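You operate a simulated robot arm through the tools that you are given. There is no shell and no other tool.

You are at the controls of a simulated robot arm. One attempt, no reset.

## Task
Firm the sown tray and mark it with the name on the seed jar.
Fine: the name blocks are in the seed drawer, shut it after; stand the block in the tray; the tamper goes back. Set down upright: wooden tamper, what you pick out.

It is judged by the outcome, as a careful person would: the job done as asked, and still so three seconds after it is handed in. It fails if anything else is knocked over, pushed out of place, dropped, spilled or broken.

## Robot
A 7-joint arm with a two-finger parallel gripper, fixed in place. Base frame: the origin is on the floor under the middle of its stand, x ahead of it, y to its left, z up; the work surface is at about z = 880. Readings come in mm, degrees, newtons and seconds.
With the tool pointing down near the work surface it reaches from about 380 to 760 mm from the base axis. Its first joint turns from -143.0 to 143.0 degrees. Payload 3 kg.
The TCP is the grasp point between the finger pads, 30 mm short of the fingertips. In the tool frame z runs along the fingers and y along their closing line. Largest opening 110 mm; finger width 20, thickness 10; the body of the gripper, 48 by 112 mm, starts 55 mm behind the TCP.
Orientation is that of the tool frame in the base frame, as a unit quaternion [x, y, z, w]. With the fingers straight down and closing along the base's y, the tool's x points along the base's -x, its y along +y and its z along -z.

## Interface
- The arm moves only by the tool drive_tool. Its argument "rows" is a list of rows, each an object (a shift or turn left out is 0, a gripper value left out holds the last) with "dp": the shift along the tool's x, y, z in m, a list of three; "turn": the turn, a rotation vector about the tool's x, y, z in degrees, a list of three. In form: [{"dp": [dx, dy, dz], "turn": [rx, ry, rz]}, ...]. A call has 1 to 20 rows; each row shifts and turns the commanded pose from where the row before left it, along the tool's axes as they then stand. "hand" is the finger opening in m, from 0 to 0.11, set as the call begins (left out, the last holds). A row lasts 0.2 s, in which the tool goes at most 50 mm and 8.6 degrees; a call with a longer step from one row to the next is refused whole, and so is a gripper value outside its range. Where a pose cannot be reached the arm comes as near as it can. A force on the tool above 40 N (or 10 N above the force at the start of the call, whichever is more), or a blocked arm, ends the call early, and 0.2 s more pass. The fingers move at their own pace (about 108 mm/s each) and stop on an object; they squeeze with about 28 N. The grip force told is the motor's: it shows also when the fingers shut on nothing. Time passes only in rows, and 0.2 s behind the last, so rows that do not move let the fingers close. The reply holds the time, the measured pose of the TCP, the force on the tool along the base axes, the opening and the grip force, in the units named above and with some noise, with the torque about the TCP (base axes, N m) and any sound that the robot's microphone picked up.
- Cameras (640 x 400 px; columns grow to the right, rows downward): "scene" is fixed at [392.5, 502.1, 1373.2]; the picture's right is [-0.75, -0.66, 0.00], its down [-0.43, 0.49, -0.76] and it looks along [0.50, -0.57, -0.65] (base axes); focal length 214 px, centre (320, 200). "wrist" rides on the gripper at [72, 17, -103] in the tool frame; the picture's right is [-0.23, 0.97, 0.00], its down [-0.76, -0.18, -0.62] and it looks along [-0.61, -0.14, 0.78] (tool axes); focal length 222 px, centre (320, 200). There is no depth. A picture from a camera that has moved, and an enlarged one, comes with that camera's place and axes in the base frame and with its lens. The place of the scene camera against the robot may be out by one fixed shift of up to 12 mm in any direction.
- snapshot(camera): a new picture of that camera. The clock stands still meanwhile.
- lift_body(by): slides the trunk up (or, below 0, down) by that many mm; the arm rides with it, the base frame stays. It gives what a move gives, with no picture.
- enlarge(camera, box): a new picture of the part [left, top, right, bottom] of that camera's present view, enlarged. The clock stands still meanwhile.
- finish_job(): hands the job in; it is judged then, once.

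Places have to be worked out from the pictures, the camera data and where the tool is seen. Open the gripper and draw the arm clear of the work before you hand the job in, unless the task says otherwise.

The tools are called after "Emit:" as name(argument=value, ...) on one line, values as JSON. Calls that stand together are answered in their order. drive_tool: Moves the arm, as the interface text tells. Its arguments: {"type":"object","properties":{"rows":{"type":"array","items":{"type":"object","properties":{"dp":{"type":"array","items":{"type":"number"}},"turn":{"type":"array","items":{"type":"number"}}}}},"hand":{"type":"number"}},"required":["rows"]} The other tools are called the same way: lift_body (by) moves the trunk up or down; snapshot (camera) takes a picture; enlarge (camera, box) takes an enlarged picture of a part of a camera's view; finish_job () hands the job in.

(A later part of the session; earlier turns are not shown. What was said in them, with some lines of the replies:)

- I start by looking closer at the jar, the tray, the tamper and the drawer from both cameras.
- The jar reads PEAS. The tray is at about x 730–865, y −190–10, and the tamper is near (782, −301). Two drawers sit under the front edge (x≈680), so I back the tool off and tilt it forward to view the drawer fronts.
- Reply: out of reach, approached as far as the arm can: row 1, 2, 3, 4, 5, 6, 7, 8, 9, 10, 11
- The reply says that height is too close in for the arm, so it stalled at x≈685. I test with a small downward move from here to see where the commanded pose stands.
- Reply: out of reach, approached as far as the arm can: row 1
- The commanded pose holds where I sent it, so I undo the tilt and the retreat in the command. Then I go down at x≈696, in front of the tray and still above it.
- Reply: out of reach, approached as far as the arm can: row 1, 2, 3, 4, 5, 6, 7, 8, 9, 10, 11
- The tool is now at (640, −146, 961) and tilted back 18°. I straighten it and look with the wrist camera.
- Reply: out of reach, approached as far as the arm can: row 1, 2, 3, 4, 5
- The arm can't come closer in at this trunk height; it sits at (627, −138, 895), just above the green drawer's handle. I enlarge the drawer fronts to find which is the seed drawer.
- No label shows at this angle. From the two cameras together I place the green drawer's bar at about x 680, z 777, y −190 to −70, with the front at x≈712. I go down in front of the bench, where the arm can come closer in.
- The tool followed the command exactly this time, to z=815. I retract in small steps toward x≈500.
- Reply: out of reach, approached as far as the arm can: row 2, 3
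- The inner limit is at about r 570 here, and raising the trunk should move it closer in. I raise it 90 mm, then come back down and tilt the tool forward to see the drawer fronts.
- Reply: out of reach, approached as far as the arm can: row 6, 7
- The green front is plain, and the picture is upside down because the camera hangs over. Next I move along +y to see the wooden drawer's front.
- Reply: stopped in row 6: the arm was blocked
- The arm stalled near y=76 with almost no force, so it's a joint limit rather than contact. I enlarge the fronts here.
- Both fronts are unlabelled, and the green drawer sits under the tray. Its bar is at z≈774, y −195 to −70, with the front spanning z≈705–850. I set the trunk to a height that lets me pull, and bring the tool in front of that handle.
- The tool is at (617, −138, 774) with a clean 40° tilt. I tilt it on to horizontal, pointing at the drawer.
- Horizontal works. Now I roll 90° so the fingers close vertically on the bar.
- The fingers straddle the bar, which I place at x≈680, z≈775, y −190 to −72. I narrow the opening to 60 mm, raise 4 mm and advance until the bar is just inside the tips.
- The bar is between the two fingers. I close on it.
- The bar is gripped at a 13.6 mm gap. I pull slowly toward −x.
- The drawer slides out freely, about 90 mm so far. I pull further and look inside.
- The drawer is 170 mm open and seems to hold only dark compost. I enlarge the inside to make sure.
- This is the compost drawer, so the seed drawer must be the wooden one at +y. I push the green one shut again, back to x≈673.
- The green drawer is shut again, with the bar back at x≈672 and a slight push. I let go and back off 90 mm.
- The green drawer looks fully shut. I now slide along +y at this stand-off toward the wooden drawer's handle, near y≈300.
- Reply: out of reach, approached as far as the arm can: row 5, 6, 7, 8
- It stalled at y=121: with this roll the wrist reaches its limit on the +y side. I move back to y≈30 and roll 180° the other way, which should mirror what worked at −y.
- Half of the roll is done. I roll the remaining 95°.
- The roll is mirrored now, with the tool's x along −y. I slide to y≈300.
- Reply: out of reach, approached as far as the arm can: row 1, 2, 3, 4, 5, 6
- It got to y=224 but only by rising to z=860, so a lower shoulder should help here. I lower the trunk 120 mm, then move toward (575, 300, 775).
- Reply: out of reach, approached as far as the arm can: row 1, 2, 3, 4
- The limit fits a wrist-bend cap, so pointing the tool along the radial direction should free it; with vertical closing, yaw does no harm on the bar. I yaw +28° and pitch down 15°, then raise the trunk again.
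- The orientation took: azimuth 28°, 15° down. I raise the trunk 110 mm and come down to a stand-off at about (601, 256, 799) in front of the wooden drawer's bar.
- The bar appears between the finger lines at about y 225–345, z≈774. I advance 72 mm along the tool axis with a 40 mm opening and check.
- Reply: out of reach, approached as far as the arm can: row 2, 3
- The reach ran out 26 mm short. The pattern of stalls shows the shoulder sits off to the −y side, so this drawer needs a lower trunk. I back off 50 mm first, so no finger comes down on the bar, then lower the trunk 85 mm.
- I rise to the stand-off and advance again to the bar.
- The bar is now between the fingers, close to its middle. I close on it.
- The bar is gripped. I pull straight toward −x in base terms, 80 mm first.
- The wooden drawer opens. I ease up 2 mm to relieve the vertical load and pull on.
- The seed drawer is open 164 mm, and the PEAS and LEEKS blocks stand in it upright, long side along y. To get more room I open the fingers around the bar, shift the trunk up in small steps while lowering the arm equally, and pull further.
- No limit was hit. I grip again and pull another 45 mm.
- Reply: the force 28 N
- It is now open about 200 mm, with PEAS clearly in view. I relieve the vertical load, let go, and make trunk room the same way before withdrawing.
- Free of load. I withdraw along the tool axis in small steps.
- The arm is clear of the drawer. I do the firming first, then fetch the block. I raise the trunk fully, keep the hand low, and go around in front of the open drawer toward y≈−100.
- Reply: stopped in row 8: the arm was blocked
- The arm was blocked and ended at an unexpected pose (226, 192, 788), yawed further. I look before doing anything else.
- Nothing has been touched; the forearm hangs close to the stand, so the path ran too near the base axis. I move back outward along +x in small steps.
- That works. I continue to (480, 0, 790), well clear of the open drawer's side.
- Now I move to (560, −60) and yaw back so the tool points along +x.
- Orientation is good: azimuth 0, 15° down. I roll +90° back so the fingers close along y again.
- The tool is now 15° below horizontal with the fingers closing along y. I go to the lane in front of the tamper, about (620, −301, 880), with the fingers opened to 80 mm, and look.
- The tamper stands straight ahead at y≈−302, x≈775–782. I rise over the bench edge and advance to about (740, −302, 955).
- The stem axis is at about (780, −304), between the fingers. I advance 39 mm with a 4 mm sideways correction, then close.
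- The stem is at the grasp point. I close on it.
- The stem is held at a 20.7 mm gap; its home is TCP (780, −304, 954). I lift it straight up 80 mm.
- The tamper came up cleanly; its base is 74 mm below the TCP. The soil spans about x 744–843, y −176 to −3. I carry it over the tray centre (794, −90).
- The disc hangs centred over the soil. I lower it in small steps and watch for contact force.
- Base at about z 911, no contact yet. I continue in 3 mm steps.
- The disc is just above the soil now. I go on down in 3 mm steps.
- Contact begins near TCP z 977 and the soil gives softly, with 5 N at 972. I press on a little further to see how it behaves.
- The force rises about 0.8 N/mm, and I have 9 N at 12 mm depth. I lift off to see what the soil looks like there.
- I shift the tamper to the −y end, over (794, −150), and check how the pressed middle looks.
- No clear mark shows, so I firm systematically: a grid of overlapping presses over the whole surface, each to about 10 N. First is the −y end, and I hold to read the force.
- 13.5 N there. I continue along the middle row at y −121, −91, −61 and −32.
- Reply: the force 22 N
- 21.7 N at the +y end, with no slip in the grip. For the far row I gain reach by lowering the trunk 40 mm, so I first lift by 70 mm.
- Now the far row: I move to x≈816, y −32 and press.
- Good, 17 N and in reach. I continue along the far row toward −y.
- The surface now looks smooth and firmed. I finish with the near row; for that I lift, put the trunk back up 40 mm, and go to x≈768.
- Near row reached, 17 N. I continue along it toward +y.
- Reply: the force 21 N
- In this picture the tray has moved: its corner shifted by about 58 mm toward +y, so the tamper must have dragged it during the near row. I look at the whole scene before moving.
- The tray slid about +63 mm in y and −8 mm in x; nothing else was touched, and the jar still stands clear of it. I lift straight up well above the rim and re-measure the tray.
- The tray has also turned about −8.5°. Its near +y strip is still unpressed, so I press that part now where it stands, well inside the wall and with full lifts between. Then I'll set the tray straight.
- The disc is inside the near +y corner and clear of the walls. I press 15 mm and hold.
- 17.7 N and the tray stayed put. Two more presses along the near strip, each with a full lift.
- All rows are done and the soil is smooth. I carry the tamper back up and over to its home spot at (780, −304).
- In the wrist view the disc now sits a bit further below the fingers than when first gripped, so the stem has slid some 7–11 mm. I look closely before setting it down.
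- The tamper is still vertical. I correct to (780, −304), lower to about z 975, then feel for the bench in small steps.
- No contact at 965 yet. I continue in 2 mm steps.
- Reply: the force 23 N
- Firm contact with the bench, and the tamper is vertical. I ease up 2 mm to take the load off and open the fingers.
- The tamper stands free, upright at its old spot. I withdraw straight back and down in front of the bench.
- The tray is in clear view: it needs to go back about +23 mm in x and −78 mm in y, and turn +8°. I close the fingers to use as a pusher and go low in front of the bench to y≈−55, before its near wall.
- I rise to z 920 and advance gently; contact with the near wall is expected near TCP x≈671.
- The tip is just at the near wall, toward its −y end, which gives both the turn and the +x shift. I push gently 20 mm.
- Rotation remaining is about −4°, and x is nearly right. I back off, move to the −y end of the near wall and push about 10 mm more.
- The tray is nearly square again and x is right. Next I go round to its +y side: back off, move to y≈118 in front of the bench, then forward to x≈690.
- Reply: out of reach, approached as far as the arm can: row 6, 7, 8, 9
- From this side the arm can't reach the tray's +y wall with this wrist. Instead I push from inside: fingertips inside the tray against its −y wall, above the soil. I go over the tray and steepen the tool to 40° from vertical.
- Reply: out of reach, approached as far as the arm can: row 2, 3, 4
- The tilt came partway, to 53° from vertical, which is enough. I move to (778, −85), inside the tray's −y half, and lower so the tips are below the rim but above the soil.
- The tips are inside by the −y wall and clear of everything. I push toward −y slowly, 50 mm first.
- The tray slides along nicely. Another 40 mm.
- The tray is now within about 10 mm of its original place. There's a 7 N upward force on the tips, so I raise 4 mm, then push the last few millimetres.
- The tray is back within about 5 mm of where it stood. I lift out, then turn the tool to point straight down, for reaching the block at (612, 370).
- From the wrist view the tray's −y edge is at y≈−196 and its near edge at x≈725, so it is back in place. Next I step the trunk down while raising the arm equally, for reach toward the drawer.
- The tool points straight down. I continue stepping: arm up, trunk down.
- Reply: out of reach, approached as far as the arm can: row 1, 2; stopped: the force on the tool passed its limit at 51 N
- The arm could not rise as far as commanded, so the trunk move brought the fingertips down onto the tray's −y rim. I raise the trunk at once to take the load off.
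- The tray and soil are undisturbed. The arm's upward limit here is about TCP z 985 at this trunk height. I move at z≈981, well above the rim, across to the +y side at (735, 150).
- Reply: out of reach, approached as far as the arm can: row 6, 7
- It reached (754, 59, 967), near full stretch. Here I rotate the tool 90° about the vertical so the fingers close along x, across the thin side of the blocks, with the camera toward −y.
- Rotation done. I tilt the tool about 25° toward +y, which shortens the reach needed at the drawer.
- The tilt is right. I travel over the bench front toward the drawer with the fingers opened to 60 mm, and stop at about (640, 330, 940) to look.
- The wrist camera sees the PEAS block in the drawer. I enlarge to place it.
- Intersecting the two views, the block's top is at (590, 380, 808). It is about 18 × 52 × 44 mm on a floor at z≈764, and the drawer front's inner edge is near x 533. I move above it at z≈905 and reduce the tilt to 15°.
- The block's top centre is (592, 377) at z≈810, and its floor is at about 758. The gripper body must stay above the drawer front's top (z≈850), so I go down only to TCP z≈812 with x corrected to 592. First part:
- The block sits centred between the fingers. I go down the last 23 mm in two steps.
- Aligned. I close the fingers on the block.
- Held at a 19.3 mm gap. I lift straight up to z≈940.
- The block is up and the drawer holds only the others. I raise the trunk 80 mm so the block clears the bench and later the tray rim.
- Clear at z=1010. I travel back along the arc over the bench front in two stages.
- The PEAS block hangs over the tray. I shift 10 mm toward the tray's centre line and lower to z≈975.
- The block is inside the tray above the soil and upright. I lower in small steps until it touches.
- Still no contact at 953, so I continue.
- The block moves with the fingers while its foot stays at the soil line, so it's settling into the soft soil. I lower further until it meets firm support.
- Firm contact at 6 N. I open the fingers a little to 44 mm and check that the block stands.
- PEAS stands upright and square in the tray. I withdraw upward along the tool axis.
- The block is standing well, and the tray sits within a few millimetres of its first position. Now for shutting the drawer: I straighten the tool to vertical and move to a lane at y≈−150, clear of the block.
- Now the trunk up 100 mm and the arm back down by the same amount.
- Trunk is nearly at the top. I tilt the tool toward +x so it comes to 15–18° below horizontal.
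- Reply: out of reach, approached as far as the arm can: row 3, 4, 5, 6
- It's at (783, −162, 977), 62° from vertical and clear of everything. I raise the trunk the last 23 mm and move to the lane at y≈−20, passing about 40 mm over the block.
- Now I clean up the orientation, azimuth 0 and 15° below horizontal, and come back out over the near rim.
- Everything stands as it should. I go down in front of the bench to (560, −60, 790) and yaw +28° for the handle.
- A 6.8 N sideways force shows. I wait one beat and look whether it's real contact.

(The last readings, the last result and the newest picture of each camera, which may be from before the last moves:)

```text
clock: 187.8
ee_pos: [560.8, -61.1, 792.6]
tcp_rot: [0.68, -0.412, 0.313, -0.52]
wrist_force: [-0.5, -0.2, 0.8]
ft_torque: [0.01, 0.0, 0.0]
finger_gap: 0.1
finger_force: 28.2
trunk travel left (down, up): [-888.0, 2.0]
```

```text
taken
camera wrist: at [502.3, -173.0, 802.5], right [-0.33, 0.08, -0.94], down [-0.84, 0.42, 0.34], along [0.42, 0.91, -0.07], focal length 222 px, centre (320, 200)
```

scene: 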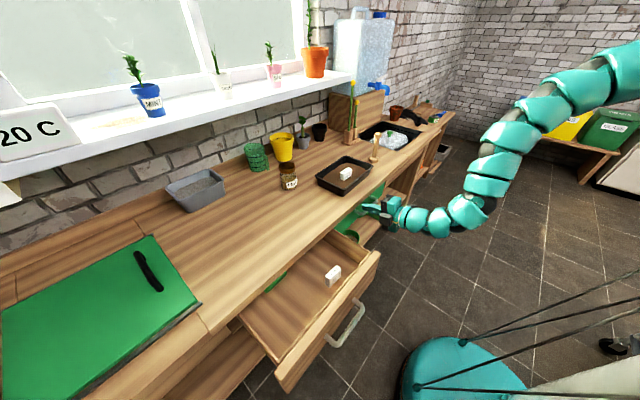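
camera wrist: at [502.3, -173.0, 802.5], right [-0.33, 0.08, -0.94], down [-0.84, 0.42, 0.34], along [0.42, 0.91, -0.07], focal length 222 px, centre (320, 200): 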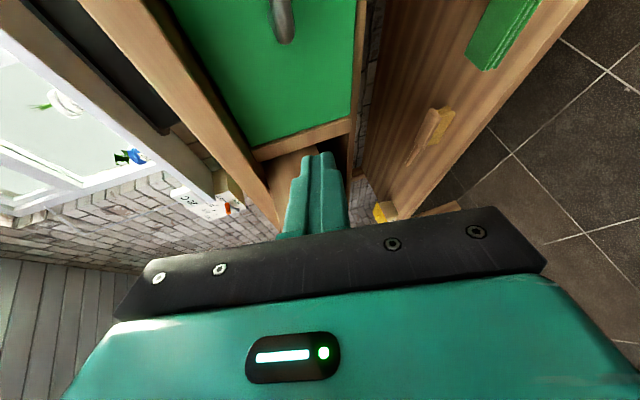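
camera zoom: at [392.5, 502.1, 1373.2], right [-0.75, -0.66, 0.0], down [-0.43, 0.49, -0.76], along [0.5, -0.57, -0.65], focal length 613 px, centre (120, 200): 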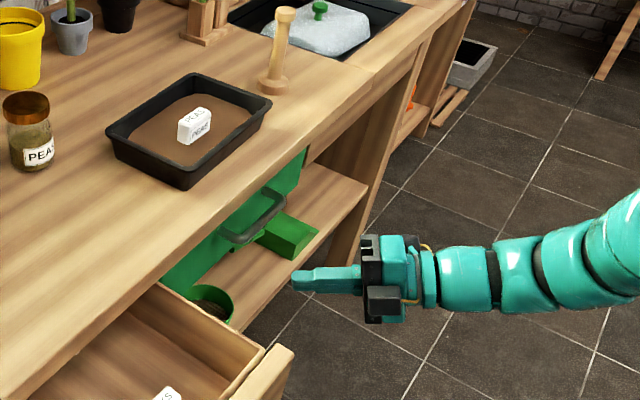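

That was only settling. I go around the drawer's corner in short legs: first to (500, 50, 790).

Emit:
drive_tool(rows=[{"dp": [-0.0422, 0.0011, -0.0004]}, {"dp": [-0.0422, 0.0011, -0.0004]}, {"dp": [-0.0422, 0.0011, -0.0004]}])

Emit:
drive_tool(rows=[{"dp": [-0.0388, 0.0005, -0.0021]}, {"dp": [-0.0388, 0.0005, -0.0021]}, {"dp": [-0.0388, 0.0005, -0.0021]}])

```text
clock: 188.6
ee_pos: [499.1, 49.6, 789.1]
tcp_rot: [0.68, -0.411, 0.315, -0.519]
wrist_force: [0.6, 0.2, 0.6]
ft_torque: [0.01, 0.0, 0.01]
finger_gap: 0.2
finger_force: 28.1
trunk travel left (down, up): [-888.0, 2.0]
```

```text
clock: 189.4
ee_pos: [440.6, 151.2, 791.5]
tcp_rot: [0.68, -0.411, 0.314, -0.519]
wrist_force: [0.6, -0.3, 0.4]
ft_torque: [0.01, -0.01, -0.02]
finger_gap: 0.1
finger_force: 28.5
trunk travel left (down, up): [-888.0, 2.0]
```

Now to (422, 205), then I lower the trunk 40 mm with the arm raised first.

Emit:
drive_tool(rows=[{"dp": [-0.0282, -0.0012, 0.0042]}, {"dp": [-0.0282, -0.0012, 0.0042]}])

Emit:
lift_body(by=-40)

```text
clock: 190.0
ee_pos: [421.1, 205.1, 792.1]
tcp_rot: [0.681, -0.411, 0.314, -0.518]
wrist_force: [0.1, 1.0, 0.7]
ft_torque: [0.01, -0.01, 0.0]
finger_gap: 0.0
finger_force: 27.5
trunk travel left (down, up): [-888.0, 2.0]
```

```text
clock: 190.9
ee_pos: [421.5, 205.6, 751.5]
tcp_rot: [0.679, -0.412, 0.314, -0.52]
wrist_force: [0.0, 0.7, 0.4]
ft_torque: [0.02, 0.02, -0.04]
finger_gap: 0.0
finger_force: 28.2
trunk travel left (down, up): [-848.0, 42.0]
```

Emit:
drive_tool(hand=0.062, rows=[{"dp": [-0.0265, -0.0213, 0.005]}, {"dp": [-0.0265, -0.0213, 0.005]}, {"dp": [0, 0, 0]}])

Emit:
snapshot(camera="wrist")

Emit:
enlarge(camera="scene", box=[270, 220, 450, 380])

```text
clock: 191.7
ee_pos: [416.2, 264.9, 788.1]
tcp_rot: [0.68, -0.411, 0.315, -0.519]
wrist_force: [-0.6, -0.2, 0.0]
ft_torque: [-0.02, -0.01, -0.02]
finger_gap: 61.9
finger_force: 0.0
trunk travel left (down, up): [-848.0, 42.0]
```

```text
taken
camera wrist: at [357.6, 151.3, 799.4], right [-0.33, 0.08, -0.94], down [-0.84, 0.42, 0.34], along [0.42, 0.91, -0.07], focal length 222 px, centre (320, 200)
```

wrist: 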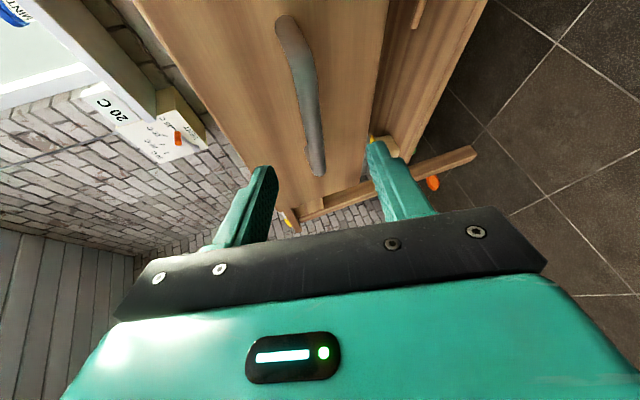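

```text
2.50 times, centred on (360, 300) of scene
camera zoom: at [392.5, 502.1, 1373.2], right [-0.75, -0.66, 0.0], down [-0.43, 0.49, -0.76], along [0.5, -0.57, -0.65], focal length 536 px, centre (220, -50)
```

zoom: 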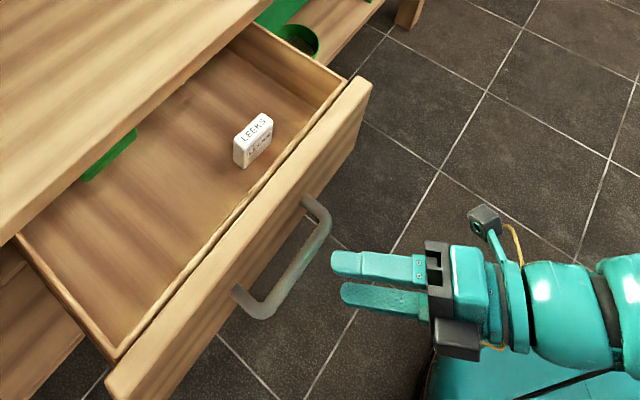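

I'm in front of the handle with its bar ahead. I lower the trunk 60 mm, as at this point before, then raise the arm and move forward around the bar.

Emit:
lift_body(by=-60)

Emit:
drive_tool(rows=[{"dp": [0, -0.0247, -0.0066]}, {"dp": [0, -0.0247, -0.0066]}])

```text
clock: 192.7
ee_pos: [416.6, 264.0, 730.1]
tcp_rot: [0.681, -0.411, 0.315, -0.518]
wrist_force: [0.2, 0.3, 0.0]
ft_torque: [-0.01, -0.02, 0.0]
finger_gap: 62.0
finger_force: 0.1
trunk travel left (down, up): [-788.0, 102.0]
```

```text
clock: 193.3
ee_pos: [417.4, 263.7, 777.8]
tcp_rot: [0.68, -0.411, 0.313, -0.52]
wrist_force: [-0.3, 0.8, 0.9]
ft_torque: [-0.01, 0.01, 0.0]
finger_gap: 61.9
finger_force: 0.1
trunk travel left (down, up): [-788.0, 102.0]
```

Emit:
drive_tool(rows=[{"dp": [0, -0.0069, 0.0245]}, {"dp": [0, -0.0069, 0.0245]}, {"dp": [0, 0, 0]}])

Emit:
snapshot(camera="wrist")

Emit:
enlarge(camera="scene", box=[270, 220, 450, 380])

```text
clock: 194.1
ee_pos: [461.2, 287.9, 780.4]
tcp_rot: [0.68, -0.411, 0.313, -0.52]
wrist_force: [-0.5, -1.4, 0.2]
ft_torque: [-0.01, 0.02, 0.0]
finger_gap: 61.7
finger_force: 0.1
trunk travel left (down, up): [-788.0, 102.0]
```

```text
taken
camera wrist: at [402.7, 175.0, 790.5], right [-0.33, 0.08, -0.94], down [-0.84, 0.42, 0.34], along [0.42, 0.91, -0.07], focal length 222 px, centre (320, 200)
```

wrist: 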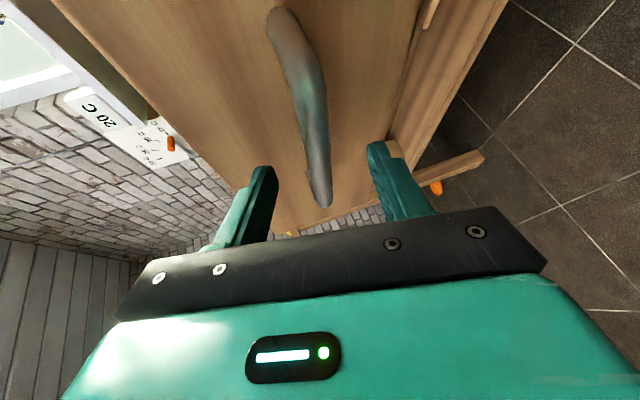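

```text
2.50 times, centred on (360, 300) of scene
camera zoom: at [392.5, 502.1, 1373.2], right [-0.75, -0.66, 0.0], down [-0.43, 0.49, -0.76], along [0.5, -0.57, -0.65], focal length 536 px, centre (220, -50)
```

zoom: 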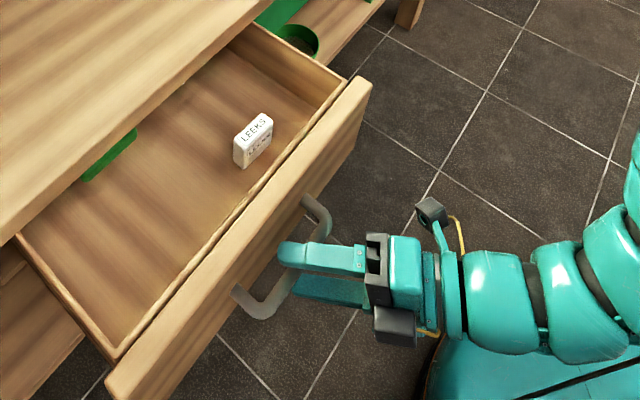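

The straddle works, but the trunk must change height while pushing, so it's simpler to push the panel itself above the bar with closed fingers. I back off 45 mm, close, and raise the trunk 38 mm.

Emit:
drive_tool(rows=[{"dp": [0, 0, -0.022]}, {"dp": [0, 0, -0.023]}])

Emit:
lift_body(by=38)

Emit:
drive_tool(hand=0.0, rows=[{"dp": [0, 0, 0]}, {"dp": [0, 0, 0]}])

```text
clock: 194.7
ee_pos: [423.3, 264.6, 791.5]
tcp_rot: [0.68, -0.411, 0.313, -0.52]
wrist_force: [-0.6, -0.5, -0.1]
ft_torque: [0.03, 0.02, 0.02]
finger_gap: 62.2
finger_force: 0.0
trunk travel left (down, up): [-788.0, 102.0]
```

```text
clock: 195.5
ee_pos: [422.6, 264.1, 828.7]
tcp_rot: [0.68, -0.411, 0.314, -0.519]
wrist_force: [0.4, -0.3, -0.5]
ft_torque: [-0.01, -0.03, -0.02]
finger_gap: 62.2
finger_force: 0.0
trunk travel left (down, up): [-826.0, 64.0]
```

```text
clock: 196.1
ee_pos: [423.2, 265.4, 829.5]
tcp_rot: [0.681, -0.411, 0.314, -0.519]
wrist_force: [0.0, -0.2, 0.1]
ft_torque: [-0.01, 0.02, 0.0]
finger_gap: 0.2
finger_force: 27.5
trunk travel left (down, up): [-826.0, 64.0]
```

I advance to the panel at z≈822 and begin pushing +x.

Emit:
drive_tool(rows=[{"dp": [0.0066, -0.005, 0.0189]}, {"dp": [0.0066, -0.005, 0.0189]}, {"dp": [0.0066, -0.005, 0.0189]}, {"dp": [0.0047, -0.0023, 0.0086]}, {"dp": [0.0047, -0.0023, 0.0086]}])

Emit:
enlarge(camera="scene", box=[250, 200, 430, 360])

```text
clock: 197.3
ee_pos: [505.0, 274.8, 828.0]
tcp_rot: [0.68, -0.411, 0.314, -0.519]
wrist_force: [0.6, 0.3, 0.3]
ft_torque: [0.01, 0.0, 0.0]
finger_gap: 0.0
finger_force: 27.9
trunk travel left (down, up): [-826.0, 64.0]
```

```text
2.50 times, centred on (340, 280) of scene
camera zoom: at [392.5, 502.1, 1373.2], right [-0.75, -0.66, 0.0], down [-0.43, 0.49, -0.76], along [0.5, -0.57, -0.65], focal length 536 px, centre (270, 0)
```

zoom: 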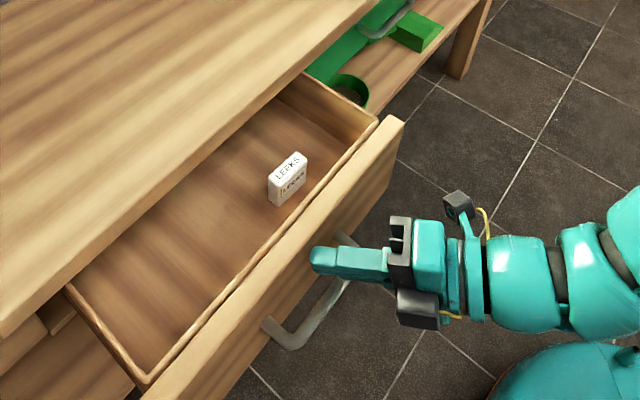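

The drawer is sliding in freely. I keep pushing at a gentle pace so LEEKS stays standing.

Emit:
drive_tool(rows=[{"dp": [0.0047, -0.0023, 0.0086]}, {"dp": [0.0065, -0.0032, 0.012]}, {"dp": [0.007, -0.0034, 0.0128]}, {"dp": [0.007, -0.0034, 0.0128]}, {"dp": [0.007, -0.0034, 0.0128]}, {"dp": [0.0065, -0.0032, 0.012]}, {"dp": [0.0047, -0.0023, 0.0086]}])

Emit:
enlarge(camera="scene", box=[250, 200, 430, 360])

```text
clock: 198.9
ee_pos: [598.4, 276.2, 827.8]
tcp_rot: [0.681, -0.411, 0.313, -0.518]
wrist_force: [-0.5, -1.2, 0.0]
ft_torque: [0.01, -0.01, -0.01]
finger_gap: 0.0
finger_force: 27.9
trunk travel left (down, up): [-826.0, 64.0]
```

```text
2.50 times, centred on (340, 280) of scene
camera zoom: at [392.5, 502.1, 1373.2], right [-0.75, -0.66, 0.0], down [-0.43, 0.49, -0.76], along [0.5, -0.57, -0.65], focal length 536 px, centre (270, 0)
```

zoom: 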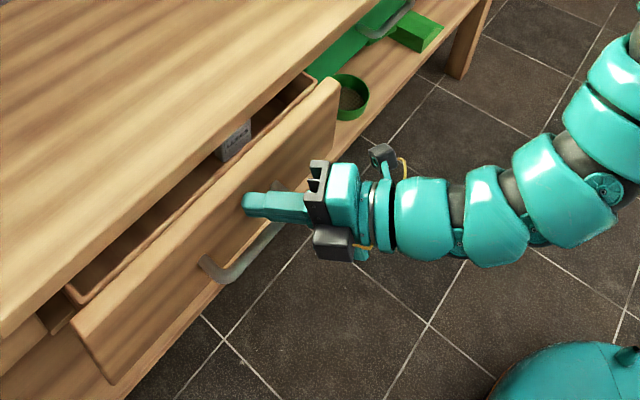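

LEEKS still stands, and about 84 mm remain. I back off, raise the arm 78 mm above the panel, then lower the trunk 80 mm to regain reach.

Emit:
drive_tool(rows=[{"dp": [-0.0056, 0.0027, -0.0103]}, {"dp": [0, -0.0377, -0.01]}, {"dp": [0, -0.0377, -0.01]}])

```text
clock: 199.7
ee_pos: [584.7, 274.6, 905.9]
tcp_rot: [0.682, -0.41, 0.314, -0.519]
wrist_force: [-0.3, 0.3, 0.4]
ft_torque: [0.03, 0.01, 0.02]
finger_gap: 0.0
finger_force: 28.0
trunk travel left (down, up): [-826.0, 64.0]
```

Emit:
lift_body(by=-78)

Emit:
enlarge(camera="scene", box=[250, 200, 430, 360])

```text
clock: 200.8
ee_pos: [585.9, 275.2, 827.0]
tcp_rot: [0.68, -0.411, 0.314, -0.519]
wrist_force: [0.7, 0.7, -0.1]
ft_torque: [0.0, 0.0, 0.01]
finger_gap: 0.0
finger_force: 28.0
trunk travel left (down, up): [-748.0, 142.0]
```

```text
2.50 times, centred on (340, 280) of scene
camera zoom: at [392.5, 502.1, 1373.2], right [-0.75, -0.66, 0.0], down [-0.43, 0.49, -0.76], along [0.5, -0.57, -0.65], focal length 536 px, centre (270, 0)
```

zoom: 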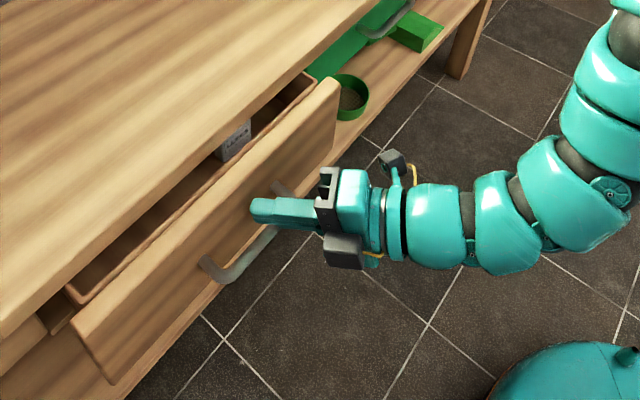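

Back at z 827 with a lower shoulder. I push on, slowing toward the end.

Emit:
drive_tool(rows=[{"dp": [0.0056, -0.0027, 0.0103]}, {"dp": [0.0056, -0.0027, 0.0103]}, {"dp": [0.0056, -0.0027, 0.0103]}, {"dp": [0.0056, -0.0027, 0.0103]}, {"dp": [0.0056, -0.0027, 0.0103]}, {"dp": [0.0047, -0.0023, 0.0086]}])

Emit:
enlarge(camera="scene", box=[230, 190, 410, 350])

```text
clock: 202.2
ee_pos: [656.4, 275.2, 828.4]
tcp_rot: [0.68, -0.412, 0.313, -0.52]
wrist_force: [-0.2, -0.6, -0.6]
ft_torque: [0.0, -0.03, 0.03]
finger_gap: 0.0
finger_force: 27.8
trunk travel left (down, up): [-748.0, 142.0]
```

```text
2.50 times, centred on (320, 270) of scene
camera zoom: at [392.5, 502.1, 1373.2], right [-0.75, -0.66, 0.0], down [-0.43, 0.49, -0.76], along [0.5, -0.57, -0.65], focal length 536 px, centre (320, 25)
```

zoom: 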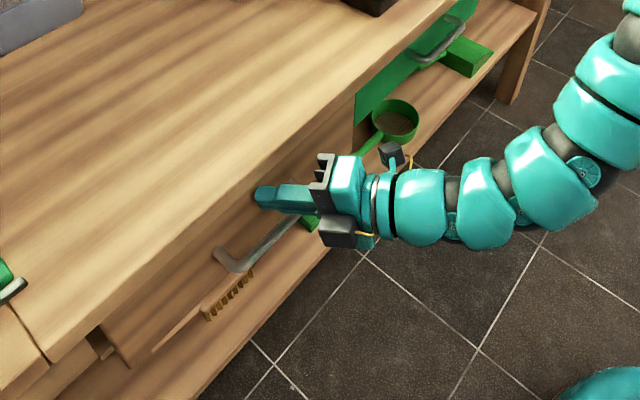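

Almost shut. The last ~26 mm go in small steps, watching the force.

Emit:
drive_tool(rows=[{"dp": [0.0033, -0.0016, 0.006]}, {"dp": [0.0033, -0.0016, 0.006]}, {"dp": [0.0023, -0.0011, 0.0043]}, {"dp": [0, 0, 0]}])

Emit:
drive_tool(rows=[{"dp": [0.0014, -0.0007, 0.0026]}, {"dp": [0.0014, -0.0007, 0.0026]}, {"dp": [0, 0, 0]}])

```text
clock: 203.2
ee_pos: [674.4, 275.4, 826.9]
tcp_rot: [0.68, -0.411, 0.314, -0.52]
wrist_force: [-1.2, -1.4, 0.5]
ft_torque: [0.01, 0.0, 0.01]
finger_gap: 0.1
finger_force: 29.0
trunk travel left (down, up): [-748.0, 142.0]
```

```text
clock: 204.0
ee_pos: [680.9, 274.3, 826.7]
tcp_rot: [0.68, -0.411, 0.314, -0.52]
wrist_force: [-0.5, 0.3, -0.6]
ft_torque: [0.01, 0.02, -0.01]
finger_gap: 0.2
finger_force: 27.9
trunk travel left (down, up): [-748.0, 142.0]
```

Emit:
drive_tool(rows=[{"dp": [0.0009, -0.0005, 0.0017]}, {"dp": [0.0009, -0.0005, 0.0017]}, {"dp": [0, 0, 0]}])

Emit:
drive_tool(rows=[{"dp": [0.0009, -0.0005, 0.0017]}, {"dp": [0.0009, -0.0005, 0.0017]}, {"dp": [0, 0, 0]}])

Emit:
enlarge(camera="scene", box=[210, 200, 390, 350])

```text
clock: 204.8
ee_pos: [682.9, 274.9, 827.0]
tcp_rot: [0.681, -0.411, 0.313, -0.519]
wrist_force: [-14.7, -3.6, 0.0]
ft_torque: [-0.02, 0.01, -0.01]
finger_gap: 0.1
finger_force: 27.8
trunk travel left (down, up): [-748.0, 142.0]
```

```text
clock: 205.6
ee_pos: [683.2, 274.8, 826.1]
tcp_rot: [0.682, -0.411, 0.31, -0.519]
wrist_force: [-22.2, -11.4, 11.3]
ft_torque: [0.1, -0.38, -0.23]
finger_gap: 0.2
finger_force: 28.4
trunk travel left (down, up): [-748.0, 142.0]
stopped in row 3: the force on the tool passed its limit at 42 N (the readings are from after the stop); the commanded pose is now the measured one
```

```text
2.67 times, centred on (300, 275) of scene
camera zoom: at [392.5, 502.1, 1373.2], right [-0.75, -0.66, 0.0], down [-0.43, 0.49, -0.76], along [0.5, -0.57, -0.65], focal length 572 px, centre (373, 0)
```

zoom: 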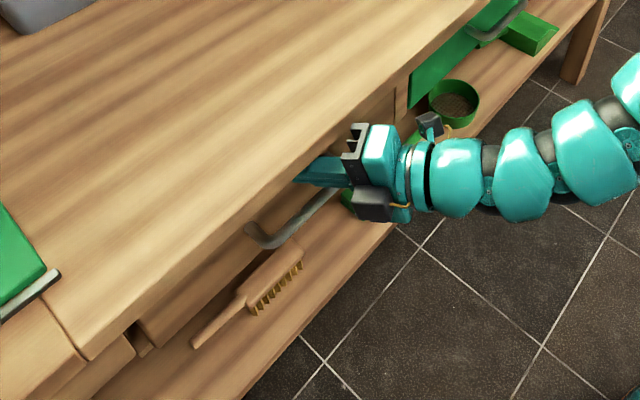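

The drawer is hard shut; the stop came at panel x≈712. I withdraw straight back 80 mm.

Emit:
drive_tool(rows=[{"dp": [-0.0047, 0.0023, -0.0086]}, {"dp": [-0.0093, 0.0045, -0.0171]}, {"dp": [-0.0093, 0.0045, -0.0171]}, {"dp": [-0.0093, 0.0045, -0.0171]}, {"dp": [-0.0047, 0.0023, -0.0086]}, {"dp": [0, 0, 0]}])

Emit:
snapshot(camera="scene")

Emit:
enlarge(camera="scene", box=[200, 200, 380, 350])

Emit:
enlarge(camera="scene", box=[230, 100, 430, 225])

```text
clock: 207.0
ee_pos: [607.4, 274.6, 825.6]
tcp_rot: [0.682, -0.412, 0.311, -0.518]
wrist_force: [0.0, -0.6, -0.6]
ft_torque: [0.0, 0.0, -0.03]
finger_gap: 0.0
finger_force: 27.8
trunk travel left (down, up): [-748.0, 142.0]
```

```text
taken
```

scene: 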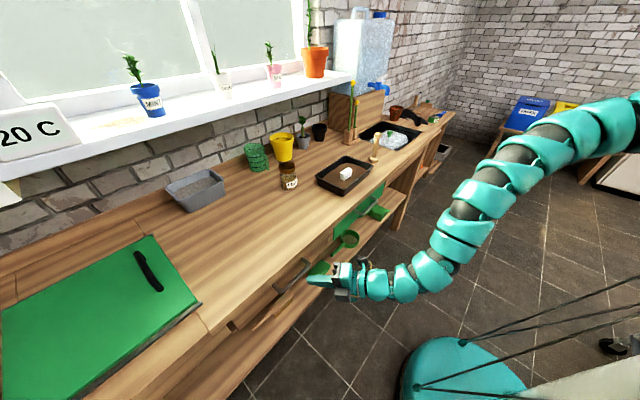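

```text
2.67 times, centred on (290, 275) of scene
camera zoom: at [392.5, 502.1, 1373.2], right [-0.75, -0.66, 0.0], down [-0.43, 0.49, -0.76], along [0.5, -0.57, -0.65], focal length 572 px, centre (400, 0)
```

zoom: 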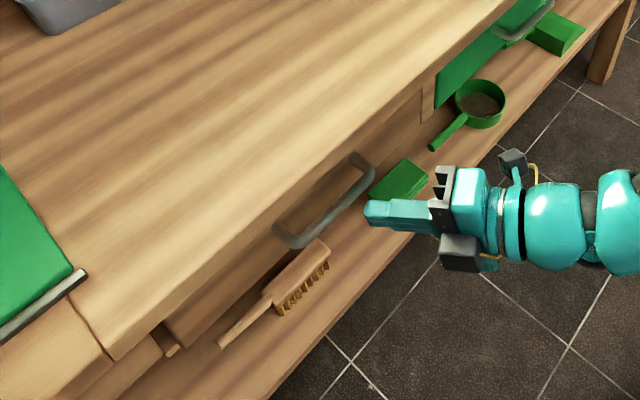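

```text
3.20 times, centred on (330, 162) of scene
camera zoom: at [392.5, 502.1, 1373.2], right [-0.75, -0.66, 0.0], down [-0.43, 0.49, -0.76], along [0.5, -0.57, -0.65], focal length 686 px, centre (288, 320)
```

zoom: 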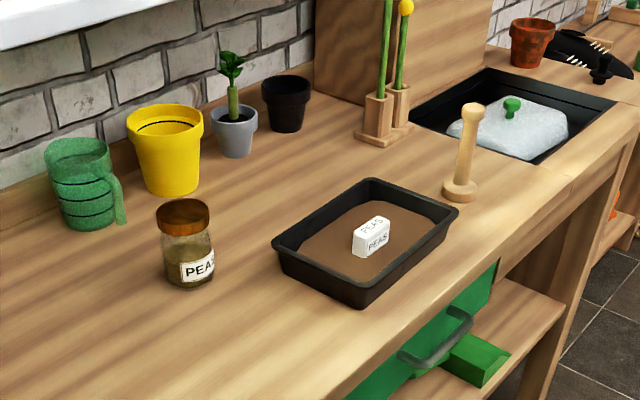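

Tray, block, tamper and jar all stand as they should. I open the gripper, draw back a little more, and compare the drawer with the opening picture.

Emit:
drive_tool(hand=0.1, rows=[{"dp": [-0.0093, 0.0045, -0.0171]}, {"dp": [-0.0093, 0.0045, -0.0171]}, {"dp": [0, 0, 0]}])

Emit:
enlarge(camera="scene", box=[210, 220, 350, 350])

Emit:
enlarge(camera="scene", box=[310, 140, 380, 200])

Emit:
snapshot(camera="wrist")

```text
clock: 207.8
ee_pos: [567.2, 275.8, 828.1]
tcp_rot: [0.682, -0.412, 0.31, -0.519]
wrist_force: [-0.6, -0.5, 0.1]
ft_torque: [-0.02, 0.01, -0.02]
finger_gap: 99.9
finger_force: 0.0
trunk travel left (down, up): [-748.0, 142.0]
```

```text
3.08 times, centred on (280, 285) of scene
camera zoom: at [392.5, 502.1, 1373.2], right [-0.75, -0.66, 0.0], down [-0.43, 0.49, -0.76], along [0.5, -0.57, -0.65], focal length 660 px, centre (443, -62)
```

zoom: 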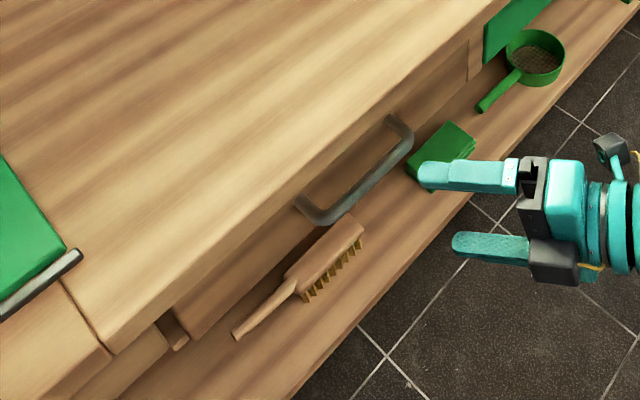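

```text
6.67 times, centred on (345, 170) of scene
camera zoom: at [392.5, 502.1, 1373.2], right [-0.75, -0.66, 0.0], down [-0.43, 0.49, -0.76], along [0.5, -0.57, -0.65], focal length 1430 px, centre (153, 400)
```

zoom: 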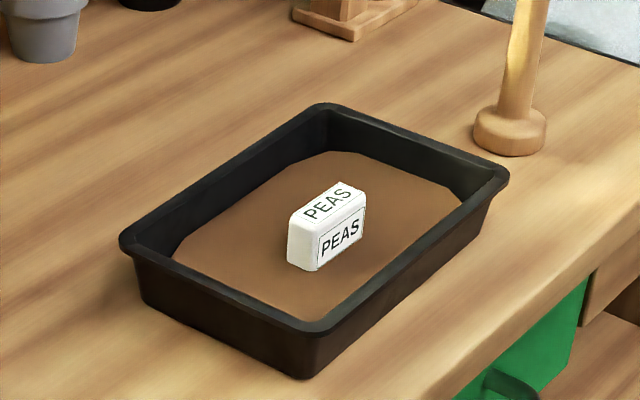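

```text
taken
camera wrist: at [508.9, 162.3, 838.3], right [-0.34, 0.08, -0.94], down [-0.84, 0.41, 0.34], along [0.42, 0.91, -0.07], focal length 222 px, centre (320, 200)
```

wrist: 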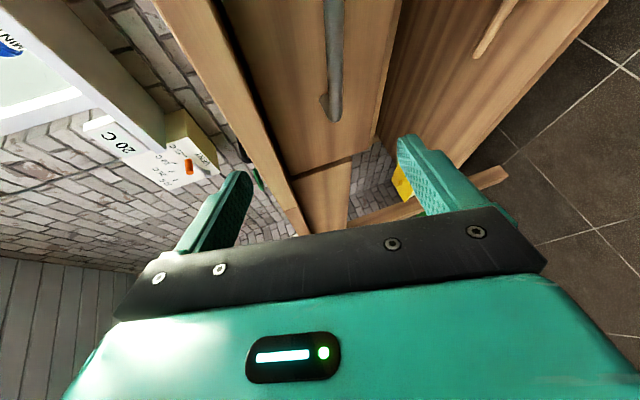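

The drawer handle sits exactly as in the first picture and the green drawer is shut. The tamper is upright at its spot, and PEAS stands upright in the firmed tray. The gripper is open and the arm is clear, so I hand the job in.

Emit:
finish_job()

```text
The job is handed in.
```

The sown tray is firmed and the PEAS block stands upright in it, matching the name on the seed jar. The job has been handed in; I haven't seen the verdict.

- **Firming:** I pressed the whole surface with the tamper in overlapping presses, most at roughly 10–20 N. The soil looked smooth and even afterwards.
- **Block:** I took PEAS from the seed drawer, the wooden one. It sits in the soil on firm support and stayed standing when I let go.
- **Drawers:** The seed drawer is pushed shut to its stop, with LEEKS still inside. I opened the green drawer first by mistake; it held only compost, and I shut it again.
- **Tamper:** It is back upright at its original spot.

**What went wrong:**
- While firming the near row, the tamper dragged the tray about 75 mm and turned it about 8°. I pushed it back to within about 5–10 mm of where it started.
- A trunk move also brought the closed fingers down on the tray rim at about 51 N. The tray did not shift, and I saw no damage.

In the last pictures nothing else looked moved or knocked over, and the arm was clear with the gripper open.
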